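You operate a simulated robot arm through the tools that you are given. There is no shell and no other tool. Be economical: measure what you need, move in short steps, check, and stop when the job is done.

The job below is to be done with a simulated robot arm. You get a single attempt, and the scene is never put back.

Task
Take the mint tea bag and put it on top of the violet pad.

The check looks at the end state, three seconds after you hand in, the way a careful person would. Anything else that was tipped, shoved, dropped, spilled or broken makes it a failure.

Robot
A 7-joint arm with a two-finger parallel gripper, fixed in place. Base frame: the origin is at the foot of the arm, x ahead of it, y to its left, z up; the work surface is at about z = 0. Units: m, rad, N and s.
With the tool pointing down near the work surface it reaches from about 0.22 to 0.58 m from the base axis. Its first joint turns from -1.152 to 1.152 rad. Payload 2.5 kg.
The tool frame sits at the grasp point between the pads (the TCP): z along the fingers, y along the line on which they close. The tips reach 0.023 m beyond it. Largest opening 0.094 m; finger width 0.038, thickness 0.01; the body of the gripper, 0.054 by 0.096 m, starts 0.039 m behind the TCP.
Orientation is told as [roll, pitch, yaw] about the base's x, y, z axes, in that order, counted from this pose: with the fingers straight down and closing along the base's y, the tool's x points along the base's -x, its y along +y and its z along -z.

Tools
- The arm moves only by the tool move_arm. Its argument "steps" is one flat list of numbers, 7 for each row, row after row: the turn, a rotation vector about the base's x, y, z in units of 180 degrees (1.0 is 180 degrees), then the shift along the base's x, y, z in units of 400 mm (1.0 is 400 mm), then the gripper command, from -1 (shut) to 1 (fully open), values between in proportion. In form: [rx, ry, rz, dx, dy, dz, fingers, rx, ry, rz, dx, dy, dz, fingers, ...]. A call has 1 to 12 rows; each row is the pose to reach, as a shift and turn from the pose commanded when the call began. A call with a number of a shift or a turn outside -1 to 1 is refused whole. Rows are played at 5 a second. More than 0.05 m and 0.15 rad between two rows, or a gripper value outside its range, and nothing of the call is played. A pose out of reach is approached as far as the arm can. The call stops where the force on the tool passes 40 N (or 10 N more than at its start, if that is more) or the arm is blocked; 0.2 s more then pass. The fingers move at their own pace (about 0.108 m/s each) and stop on an object; they squeeze with about 33 N. The grip force told is the motor's: it shows also when the fingers shut on nothing. Time passes only in rows, and 0.2 s behind the last, so rows that repeat a pose let the fingers close. It gives the time, the measured TCP pose, the force on the tool (base axes), the opening and the grip force at its end, in the units of the frame above (readings bear some noise).
- Cameras (640 x 400 px; columns grow to the right, rows downward): "scene" is fixed at [0.0978, -0.3934, 0.5458]; the picture's right is [0.95, -0.31, 0.00], its down [-0.17, -0.52, -0.83] and it looks along [0.25, 0.79, -0.55] (base axes); focal length 318 px, centre (320, 200). "wrist" rides on the gripper at [-0.039, 0, -0.044] in the tool frame; the picture's right is [0.00, -1.00, 0.00], its down [0.97, 0.00, -0.24] and it looks along [0.24, 0.00, 0.97] (tool axes); focal length 218 px, centre (320, 200).
- camera(camera): a new picture of that camera. No time passes.
- pixel_to_xyz(camera, pixels): for up to 12 pixels [column, row] of the newest picture of that camera ("zoom" is the newest enlarged one), the place [x, y, z] in the base frame of the surface seen there, good to about 0.002 m. No time passes.
- enlarge(camera, box): a new picture of the part [left, top, right, bottom] of that camera's present view, enlarged. No time passes.
- job_done(): hands the job in; it is judged then, once.

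Keep the steps short. Do not move on a guess: measure, check each grasp and each placing, and mend mistakes. In all there are 60 turns and 20 pictures (those below and enlarged ones count). Leave the gripper open and the arm clear of the work at the hand-in unless told otherwise, and finish with a single line.

The tools are called after ">>>" as a command line: name --argument value ..., lists and objects as JSON in quotes. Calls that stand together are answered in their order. move_arm: Moves the arm, as the interface text tells. Its arguments: {"type":"object","properties":{"steps":{"type":"array","items":{"type":"number"}}},"required":["steps"]} The other tools are called the same way: camera (camera) takes a picture; pixel_to_xyz (camera, pixels) gives the place of the surface under pixels of a picture; enlarge (camera, box) takes an enlarged picture of a part of a camera's view; job_done () hands the job in.

At the start:

```text
time: 0.0
ee_pos: [0.3642, 0.0076, 0.2841]
ee_rot: [0.0, 0.0, -0.001]
contact_force: [0.1, 1.4, -0.9]
gripper_width: 0.0938
gripper_force: 0.1
```

scene: 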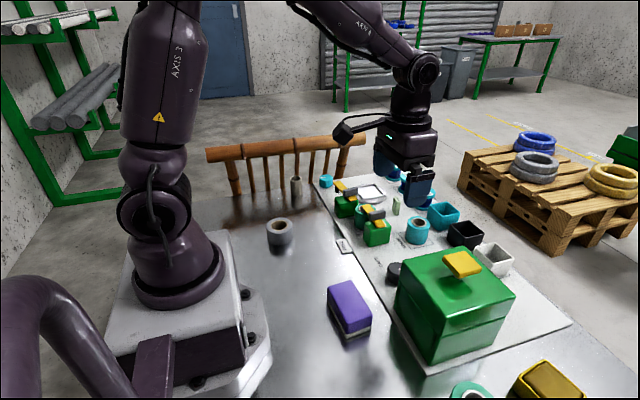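
wrist: 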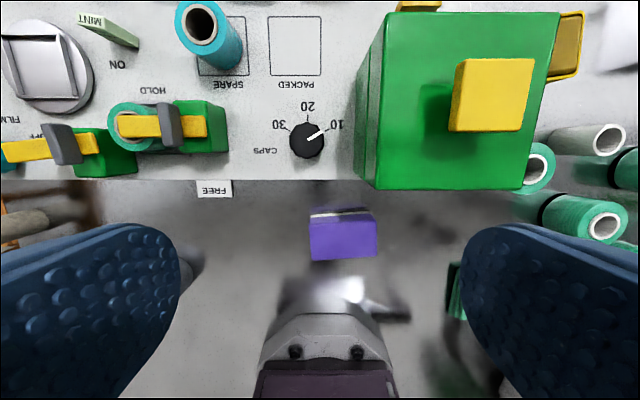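

I see a small upright green piece labelled MINT near wrist (108,30) and a violet block near (343,235). I'll enlarge both and measure.

>>> enlarge --camera "scene" --box '[310, 160, 530, 298]'

>>> enlarge --camera "wrist" --box '[0, 0, 240, 150]'

>>> pixel_to_xyz --camera "wrist" --pixels '[[82, 15], [108, 24], [136, 38], [108, 34], [312, 225], [375, 225], [312, 258], [375, 255], [340, 211], [343, 235], [60, 90], [150, 60]]'

>>> pixel_to_xyz --camera "scene" --pixels '[[328, 287], [352, 281], [371, 318], [346, 330], [349, 302], [396, 203], [396, 212], [372, 325], [346, 337]]'

```text
2.90 times, centred on (420, 229) of scene
```

zoom: 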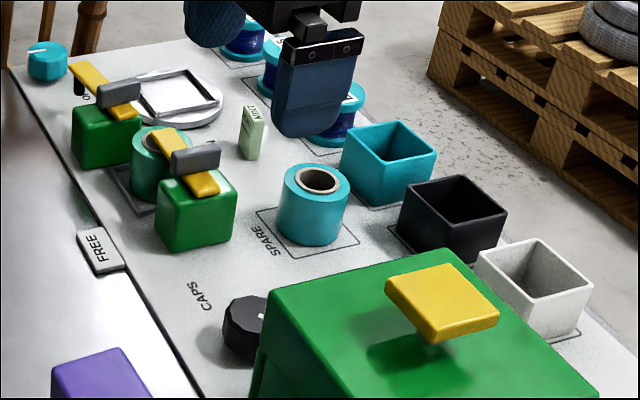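

```text
2.67 times, centred on (120, 75) of wrist
```

zoom: 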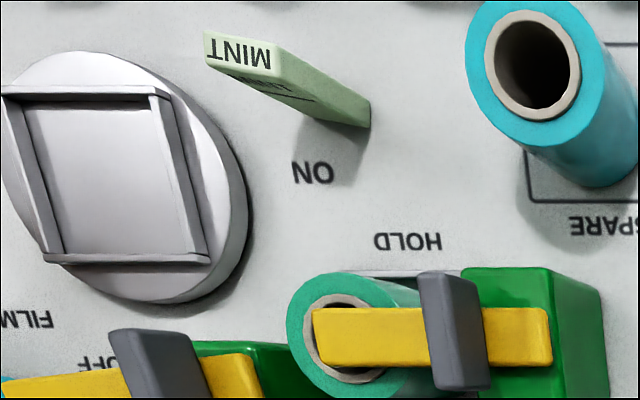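

```text
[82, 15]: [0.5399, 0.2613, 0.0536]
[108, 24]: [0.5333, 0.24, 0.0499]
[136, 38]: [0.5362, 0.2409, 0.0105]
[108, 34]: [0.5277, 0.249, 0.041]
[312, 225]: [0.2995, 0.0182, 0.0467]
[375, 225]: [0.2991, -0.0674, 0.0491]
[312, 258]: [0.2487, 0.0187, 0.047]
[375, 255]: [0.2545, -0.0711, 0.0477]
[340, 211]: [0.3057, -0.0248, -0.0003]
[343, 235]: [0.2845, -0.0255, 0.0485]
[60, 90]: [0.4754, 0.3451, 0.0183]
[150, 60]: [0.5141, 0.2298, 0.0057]
```

```text
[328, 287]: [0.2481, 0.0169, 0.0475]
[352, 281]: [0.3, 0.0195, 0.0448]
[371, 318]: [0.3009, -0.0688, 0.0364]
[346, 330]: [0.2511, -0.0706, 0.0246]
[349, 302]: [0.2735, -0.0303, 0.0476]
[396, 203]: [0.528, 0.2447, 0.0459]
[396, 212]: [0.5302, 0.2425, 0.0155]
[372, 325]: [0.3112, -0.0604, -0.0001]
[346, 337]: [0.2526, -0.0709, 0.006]
```

Measuring the MINT bag's corners in the zoomed wrist picture: top edge (205–280, 35–75), base near (370,115), and neighbours.

>>> pixel_to_xyz --camera "zoom" --pixels '[[208, 36], [272, 48], [212, 62], [278, 72], [240, 52], [367, 122], [368, 102], [310, 112], [240, 170], [480, 60], [600, 180], [330, 285]]'

>>> enlarge --camera "scene" --box '[372, 185, 420, 215]'

```text
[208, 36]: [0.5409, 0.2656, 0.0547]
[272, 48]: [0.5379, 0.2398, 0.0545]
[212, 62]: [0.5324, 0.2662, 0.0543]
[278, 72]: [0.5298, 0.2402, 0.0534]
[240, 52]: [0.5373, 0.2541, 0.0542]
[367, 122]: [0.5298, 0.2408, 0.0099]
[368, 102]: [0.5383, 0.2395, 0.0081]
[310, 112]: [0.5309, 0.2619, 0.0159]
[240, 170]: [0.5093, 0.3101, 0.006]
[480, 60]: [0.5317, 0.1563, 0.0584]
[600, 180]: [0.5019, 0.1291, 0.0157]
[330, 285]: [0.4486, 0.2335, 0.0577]
```

```text
13.33 times, centred on (396, 200) of scene
```

zoom: 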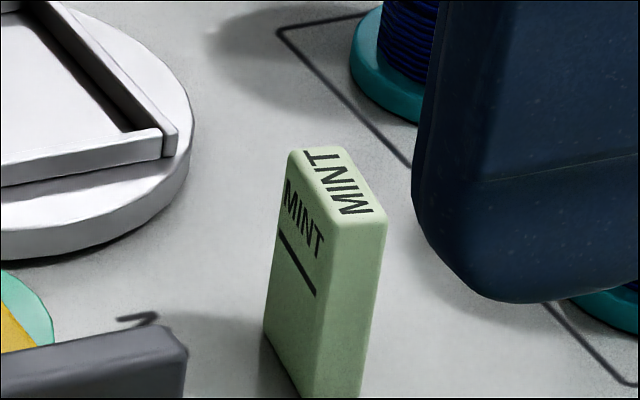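

The mint bag stands upright, centred about (0.535, 0.2535), roughly 10 mm thick along x, 27 mm wide, with its top at z≈0.054. I'll swing over it with yaw of about 83° so the fingers close on its thin sides, opening about 0.04, at z≈0.16.

>>> move_arm --steps '[0, 0, 0.0463, 0.0427, 0.0615, -0.031, 0.2, 0, 0, 0.0926, 0.0854, 0.123, -0.062, -0.1, 0, 0, 0.1389, 0.1281, 0.1845, -0.093, -0.1, 0, 0, 0.1852, 0.1708, 0.246, -0.124, -0.1, 0, 0, 0.2315, 0.2135, 0.3075, -0.155, -0.1, 0, 0, 0.2778, 0.2562, 0.369, -0.186, -0.1, 0, 0, 0.3241, 0.2989, 0.4305, -0.217, -0.1, 0, 0, 0.3704, 0.3416, 0.492, -0.248, -0.1, 0, 0, 0.4167, 0.3843, 0.5535, -0.279, -0.1, 0, 0, 0.463, 0.427, 0.615, -0.31, -0.1, 0, 0, 0.463, 0.427, 0.615, -0.31, -0.1]'

>>> camera --camera "wrist"

>>> camera --camera "scene"

```text
time: 2.4
ee_pos: [0.5357, 0.2539, 0.1587]
ee_rot: [0.001, 0.001, 1.456]
contact_force: [0.3, -1.0, -0.7]
gripper_width: 0.0423
gripper_force: 0.0
```

```text
14 pictures are left
```

wrist: 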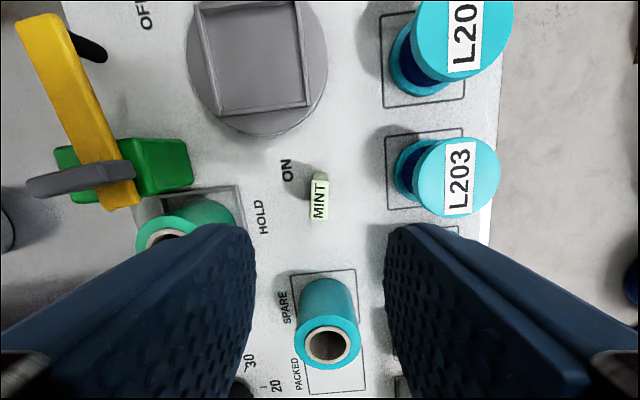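

```text
13 pictures are left
```

scene: 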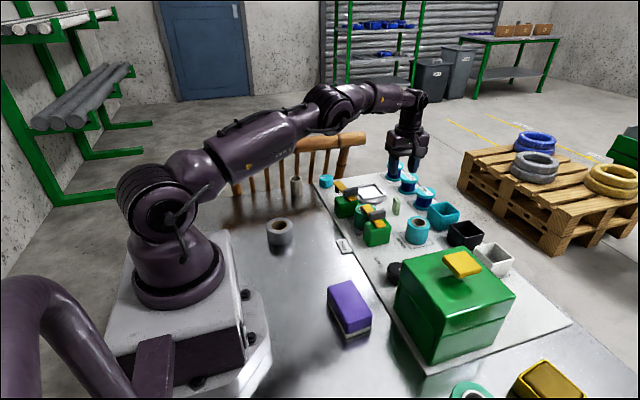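

The bag shows at wrist (319,200), centred between the fingers. I'll measure its top again, plus spool L203 at (440,180) and the HOLD clamp for clearance.

>>> pixel_to_xyz --camera "wrist" --pixels '[[313, 183], [327, 183], [311, 217], [325, 218], [319, 200], [418, 180], [460, 150], [419, 210], [130, 190], [328, 330], [322, 176], [230, 215]]'

>>> enlarge --camera "wrist" --box '[272, 160, 368, 220]'

```text
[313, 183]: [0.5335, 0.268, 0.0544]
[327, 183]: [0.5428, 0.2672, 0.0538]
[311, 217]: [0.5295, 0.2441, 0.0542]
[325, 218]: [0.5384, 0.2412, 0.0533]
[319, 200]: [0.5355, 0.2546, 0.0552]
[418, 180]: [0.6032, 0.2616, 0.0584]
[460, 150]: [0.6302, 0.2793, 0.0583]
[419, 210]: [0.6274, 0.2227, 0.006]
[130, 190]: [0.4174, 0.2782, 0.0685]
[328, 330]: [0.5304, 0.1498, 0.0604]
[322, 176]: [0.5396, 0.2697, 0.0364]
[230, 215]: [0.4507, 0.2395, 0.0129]
```

```text
6.67 times, centred on (320, 190) of wrist
```

zoom: 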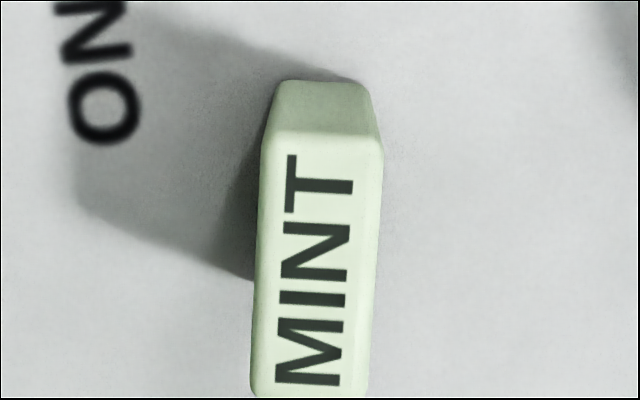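

The bag centre is (0.536, 0.2545) and its edges are turned about 0.045 rad from the fingers. The neighbours are clear. I'll correct the yaw and descend to TCP z≈0.039 (tips about 10 mm above the board).

>>> move_arm --steps '[0, 0, -0.0143, 0.001, 0.0015, -0.05, -0.1, 0, 0, -0.0143, 0.001, 0.0015, -0.12, -0.1, 0, 0, -0.0143, 0.001, 0.0015, -0.18, -0.1, 0, 0, -0.0143, 0.001, 0.0015, -0.23, -0.1, 0, 0, -0.0143, 0.001, 0.0015, -0.27, -0.1, 0, 0, -0.0143, 0.001, 0.0015, -0.3, -0.1, 0, 0, -0.0143, 0.001, 0.0015, -0.3, -0.1]'

>>> camera --camera "wrist"

```text
time: 4.0
ee_pos: [0.5355, 0.2554, 0.0388]
ee_rot: [0.001, 0.0, 1.41]
contact_force: [-0.9, 0.5, -0.2]
gripper_width: 0.0426
gripper_force: 0.1
```

```text
11 pictures are left
```

wrist: 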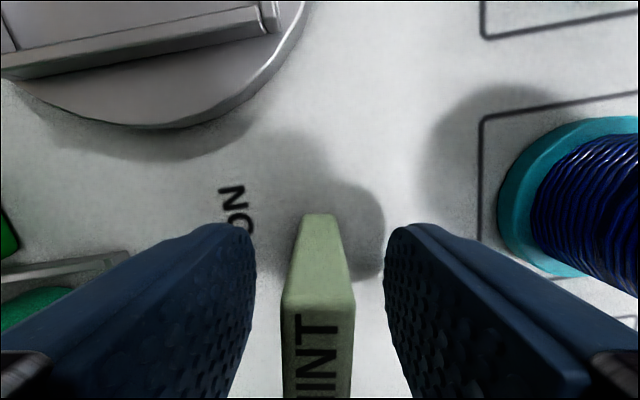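

The bag at (318,300) is between the fingers, parallel to them and untouched. I'll close gently in place.

>>> move_arm --steps '[0, 0, 0, 0, 0, 0, -0.4, 0, 0, 0, 0, 0, 0, -0.6, 0, 0, 0, 0, 0, 0, -0.7, 0, 0, 0, 0, 0, 0, -0.8, 0, 0, 0, 0, 0, 0, -1, 0, 0, 0, 0, 0, 0, -1]'

```text
time: 5.4
ee_pos: [0.5363, 0.2546, 0.0402]
ee_rot: [0.001, 0.0, 1.409]
contact_force: [0.6, 0.8, -0.5]
gripper_width: 0.0117
gripper_force: 32.5
```

The fingers stopped at 0.0117 with 32.5 N, so the bag is held. Next I'll lift straight up to z≈0.16 and check.

>>> move_arm --steps '[0, 0, 0, 0, 0, 0.03, -1, 0, 0, 0, 0, 0, 0.09, -1, 0, 0, 0, 0, 0, 0.16, -1, 0, 0, 0, 0, 0, 0.24, -1, 0, 0, 0, 0, 0, 0.3, -1, 0, 0, 0, 0, 0, 0.35, -1]'

>>> camera --camera "wrist"

>>> camera --camera "scene"

```text
time: 6.8
ee_pos: [0.5352, 0.2541, 0.181]
ee_rot: [0.0, -0.001, 1.408]
contact_force: [-0.8, 0.0, 0.1]
gripper_width: 0.0119
gripper_force: 33.1
```

```text
10 pictures are left
```

wrist: 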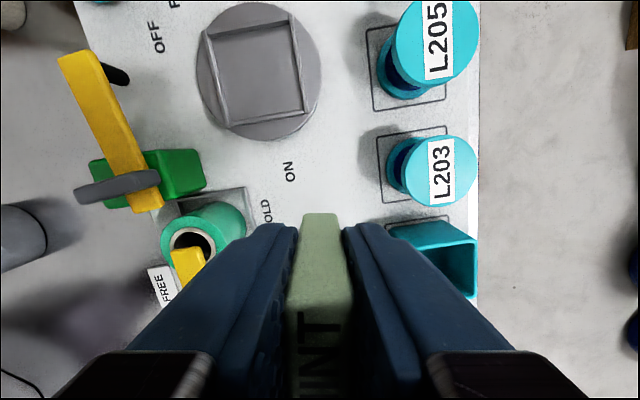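

```text
9 pictures are left
```

scene: 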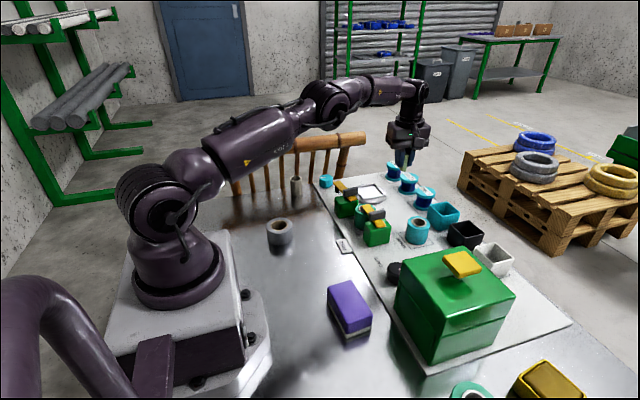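

The bag is held upright. Before crossing I'll measure the pad top and the green box's height and near edge.

>>> pixel_to_xyz --camera "scene" --pixels '[[349, 305], [332, 291], [354, 285], [367, 315], [347, 325], [400, 266], [436, 325], [460, 262], [450, 255], [402, 275], [358, 333], [445, 256]]'

>>> enlarge --camera "scene" --box '[300, 255, 428, 335]'

```text
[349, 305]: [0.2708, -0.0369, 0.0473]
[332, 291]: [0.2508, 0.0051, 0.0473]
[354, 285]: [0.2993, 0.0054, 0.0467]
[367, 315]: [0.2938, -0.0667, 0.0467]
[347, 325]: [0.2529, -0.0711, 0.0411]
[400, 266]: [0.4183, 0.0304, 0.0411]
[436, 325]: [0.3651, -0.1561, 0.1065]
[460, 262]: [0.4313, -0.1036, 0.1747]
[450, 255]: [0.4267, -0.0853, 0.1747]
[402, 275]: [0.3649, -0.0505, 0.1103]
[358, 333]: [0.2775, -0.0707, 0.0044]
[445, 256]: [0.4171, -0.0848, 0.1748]
```

```text
5.00 times, centred on (364, 295) of scene
```

zoom: 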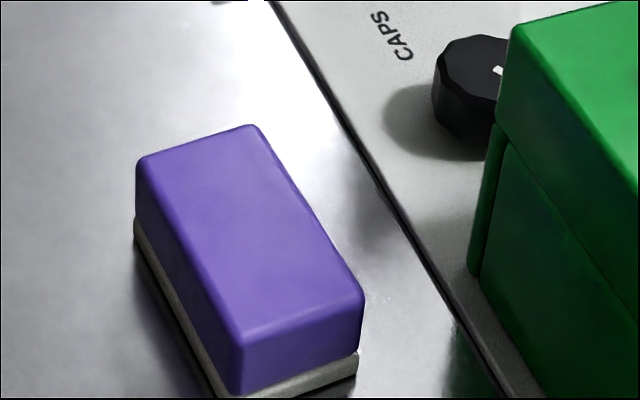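

The pad top is flat at z≈0.047, centred near (0.275, -0.025). The green box starts at x≈0.36, which leaves clearance. I'll carry the bag over at z≈0.18.

>>> move_arm --steps '[0, 0, 0, -0.045, -0.0477, 0, -1, 0, 0, 0, -0.117, -0.124, 0, -1, 0, 0, 0, -0.183, -0.194, 0, -1, 0, 0, 0, -0.249, -0.264, 0, -1, 0, 0, 0, -0.315, -0.334, 0, -1, 0, 0, 0, -0.381, -0.404, 0, -1, 0, 0, 0, -0.447, -0.474, 0, -1, 0, 0, 0, -0.513, -0.544, 0, -1, 0, 0, 0, -0.573, -0.607, 0, -1, 0, 0, 0, -0.623, -0.66, 0, -1, 0, 0, 0, -0.6525, -0.691, 0, -1, 0, 0, 0, -0.6525, -0.691, 0, -1]'

>>> camera --camera "scene"

```text
time: 9.4
ee_pos: [0.2734, -0.0232, 0.1786]
ee_rot: [0.0, 0.0, 1.409]
contact_force: [0.2, 0.2, -0.3]
gripper_width: 0.0116
gripper_force: 32.9
```

```text
7 pictures are left
```

scene: 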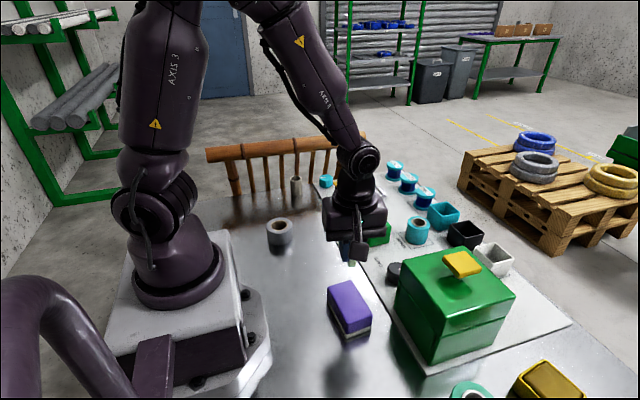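

I'm above the pad and the bag is still held. I'll descend to about 3 mm above the expected contact (TCP z≈0.084).

>>> move_arm --steps '[0, 0, 0, 0, 0, -0.05, -1, 0, 0, 0, 0, 0, -0.12, -1, 0, 0, 0, 0, 0, -0.18, -1, 0, 0, 0, 0, 0, -0.22, -1, 0, 0, 0, 0, 0, -0.24, -1, 0, 0, 0, 0, 0, -0.24, -1]'

>>> enlarge --camera "scene" --box '[300, 255, 428, 335]'

```text
time: 10.8
ee_pos: [0.2748, -0.022, 0.0821]
ee_rot: [-0.001, 0.0, 1.409]
contact_force: [0.5, -0.2, -0.4]
gripper_width: 0.0119
gripper_force: 33.0
```

```text
5.00 times, centred on (364, 295) of scene
```

zoom: 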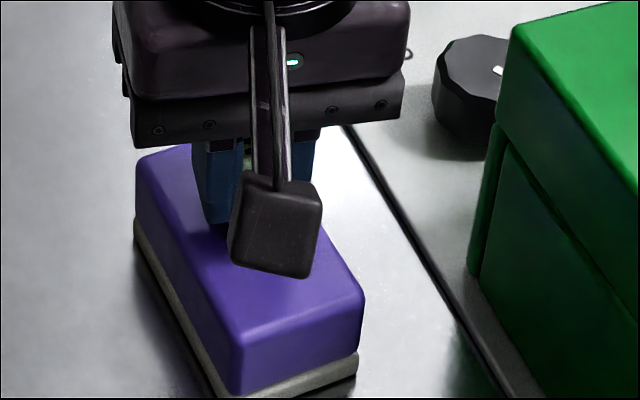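

The bag is just above the pad with no contact force yet. I'll lower it in 1 mm steps and watch the force.

>>> move_arm --steps '[0, 0, 0, 0, 0, -0.0025, -1, 0, 0, 0, 0, 0, -0.005, -1, 0, 0, 0, 0, 0, -0.005, -1]'

```text
time: 11.6
ee_pos: [0.2746, -0.0216, 0.0808]
ee_rot: [-0.002, -0.001, 1.409]
contact_force: [-2.3, -0.2, 16.5]
gripper_width: 0.0119
gripper_force: 33.3
```

The force is now 16.5 N upward, so the bag rests on the pad. I'll ease up 0.6 mm, then open slowly to about 0.035.

>>> move_arm --steps '[0, 0, 0, 0, 0, 0.0015, -1, 0, 0, 0, 0, 0, 0.0015, -0.7, 0, 0, 0, 0, 0, 0.0015, -0.6, 0, 0, 0, 0, 0, 0.0015, -0.4, 0, 0, 0, 0, 0, 0.0015, -0.2, 0, 0, 0, 0, 0, 0.0015, -0.2]'

>>> camera --camera "wrist"

```text
time: 13.0
ee_pos: [0.2757, -0.0216, 0.081]
ee_rot: [0.002, -0.001, 1.408]
contact_force: [-0.2, 0.1, 0.5]
gripper_width: 0.0376
gripper_force: 0.1
```

```text
5 pictures are left
```

wrist: 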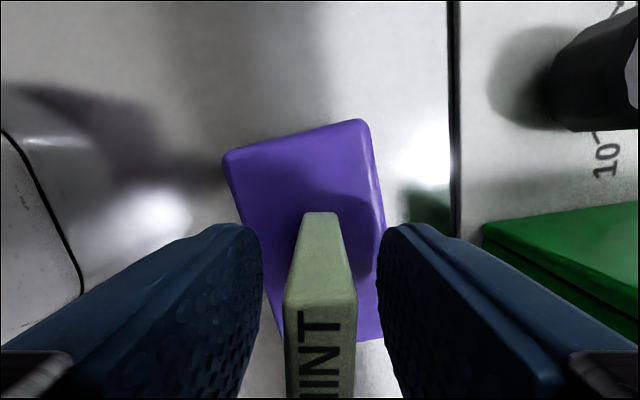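

The bag stands free and upright on the pad between the open fingers. I'll go straight up to z≈0.25.

>>> move_arm --steps '[0, 0, 0, 0, 0, 0.03, -0.2, 0, 0, 0, 0, 0, 0.09, -0.2, 0, 0, 0, 0, 0, 0.16, -0.2, 0, 0, 0, 0, 0, 0.24, -0.2, 0, 0, 0, 0, 0, 0.32, 0.3, 0, 0, 0, 0, 0, 0.4, 0.8, 0, 0, 0, 0, 0, 0.43, 1, 0, 0, 0, 0, 0, 0.43, 1]'

>>> camera --camera "scene"

>>> enlarge --camera "scene" --box '[300, 255, 428, 335]'

```text
time: 14.8
ee_pos: [0.273, -0.0223, 0.2542]
ee_rot: [-0.002, 0.0, 1.408]
contact_force: [0.3, 0.7, 0.2]
gripper_width: 0.0938
gripper_force: 0.1
```

```text
4 pictures are left
```

scene: 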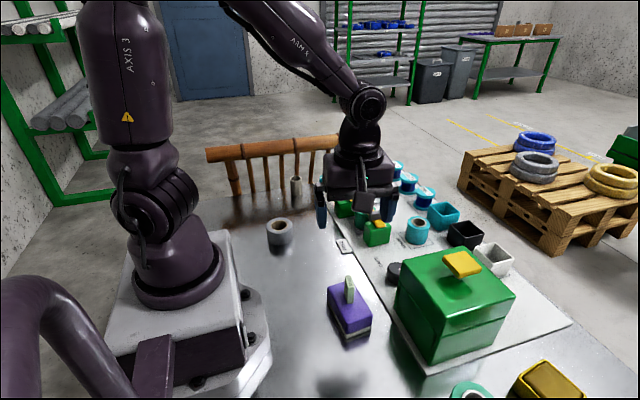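

```text
5.00 times, centred on (364, 295) of scene
```

zoom: 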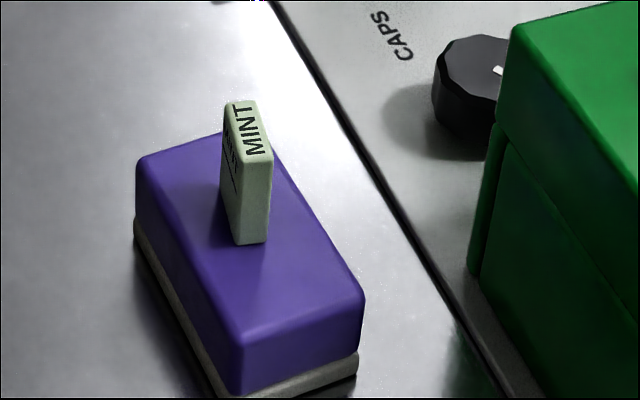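

The bag stands steadily on the violet pad at zoom (248,170), nothing else has moved, and the gripper is open and clear. Handing in.

>>> job_done

```text
The job is handed in.
```

The mint tea bag is standing upright on top of the violet pad, nothing else was disturbed, and the gripper is open and clear.
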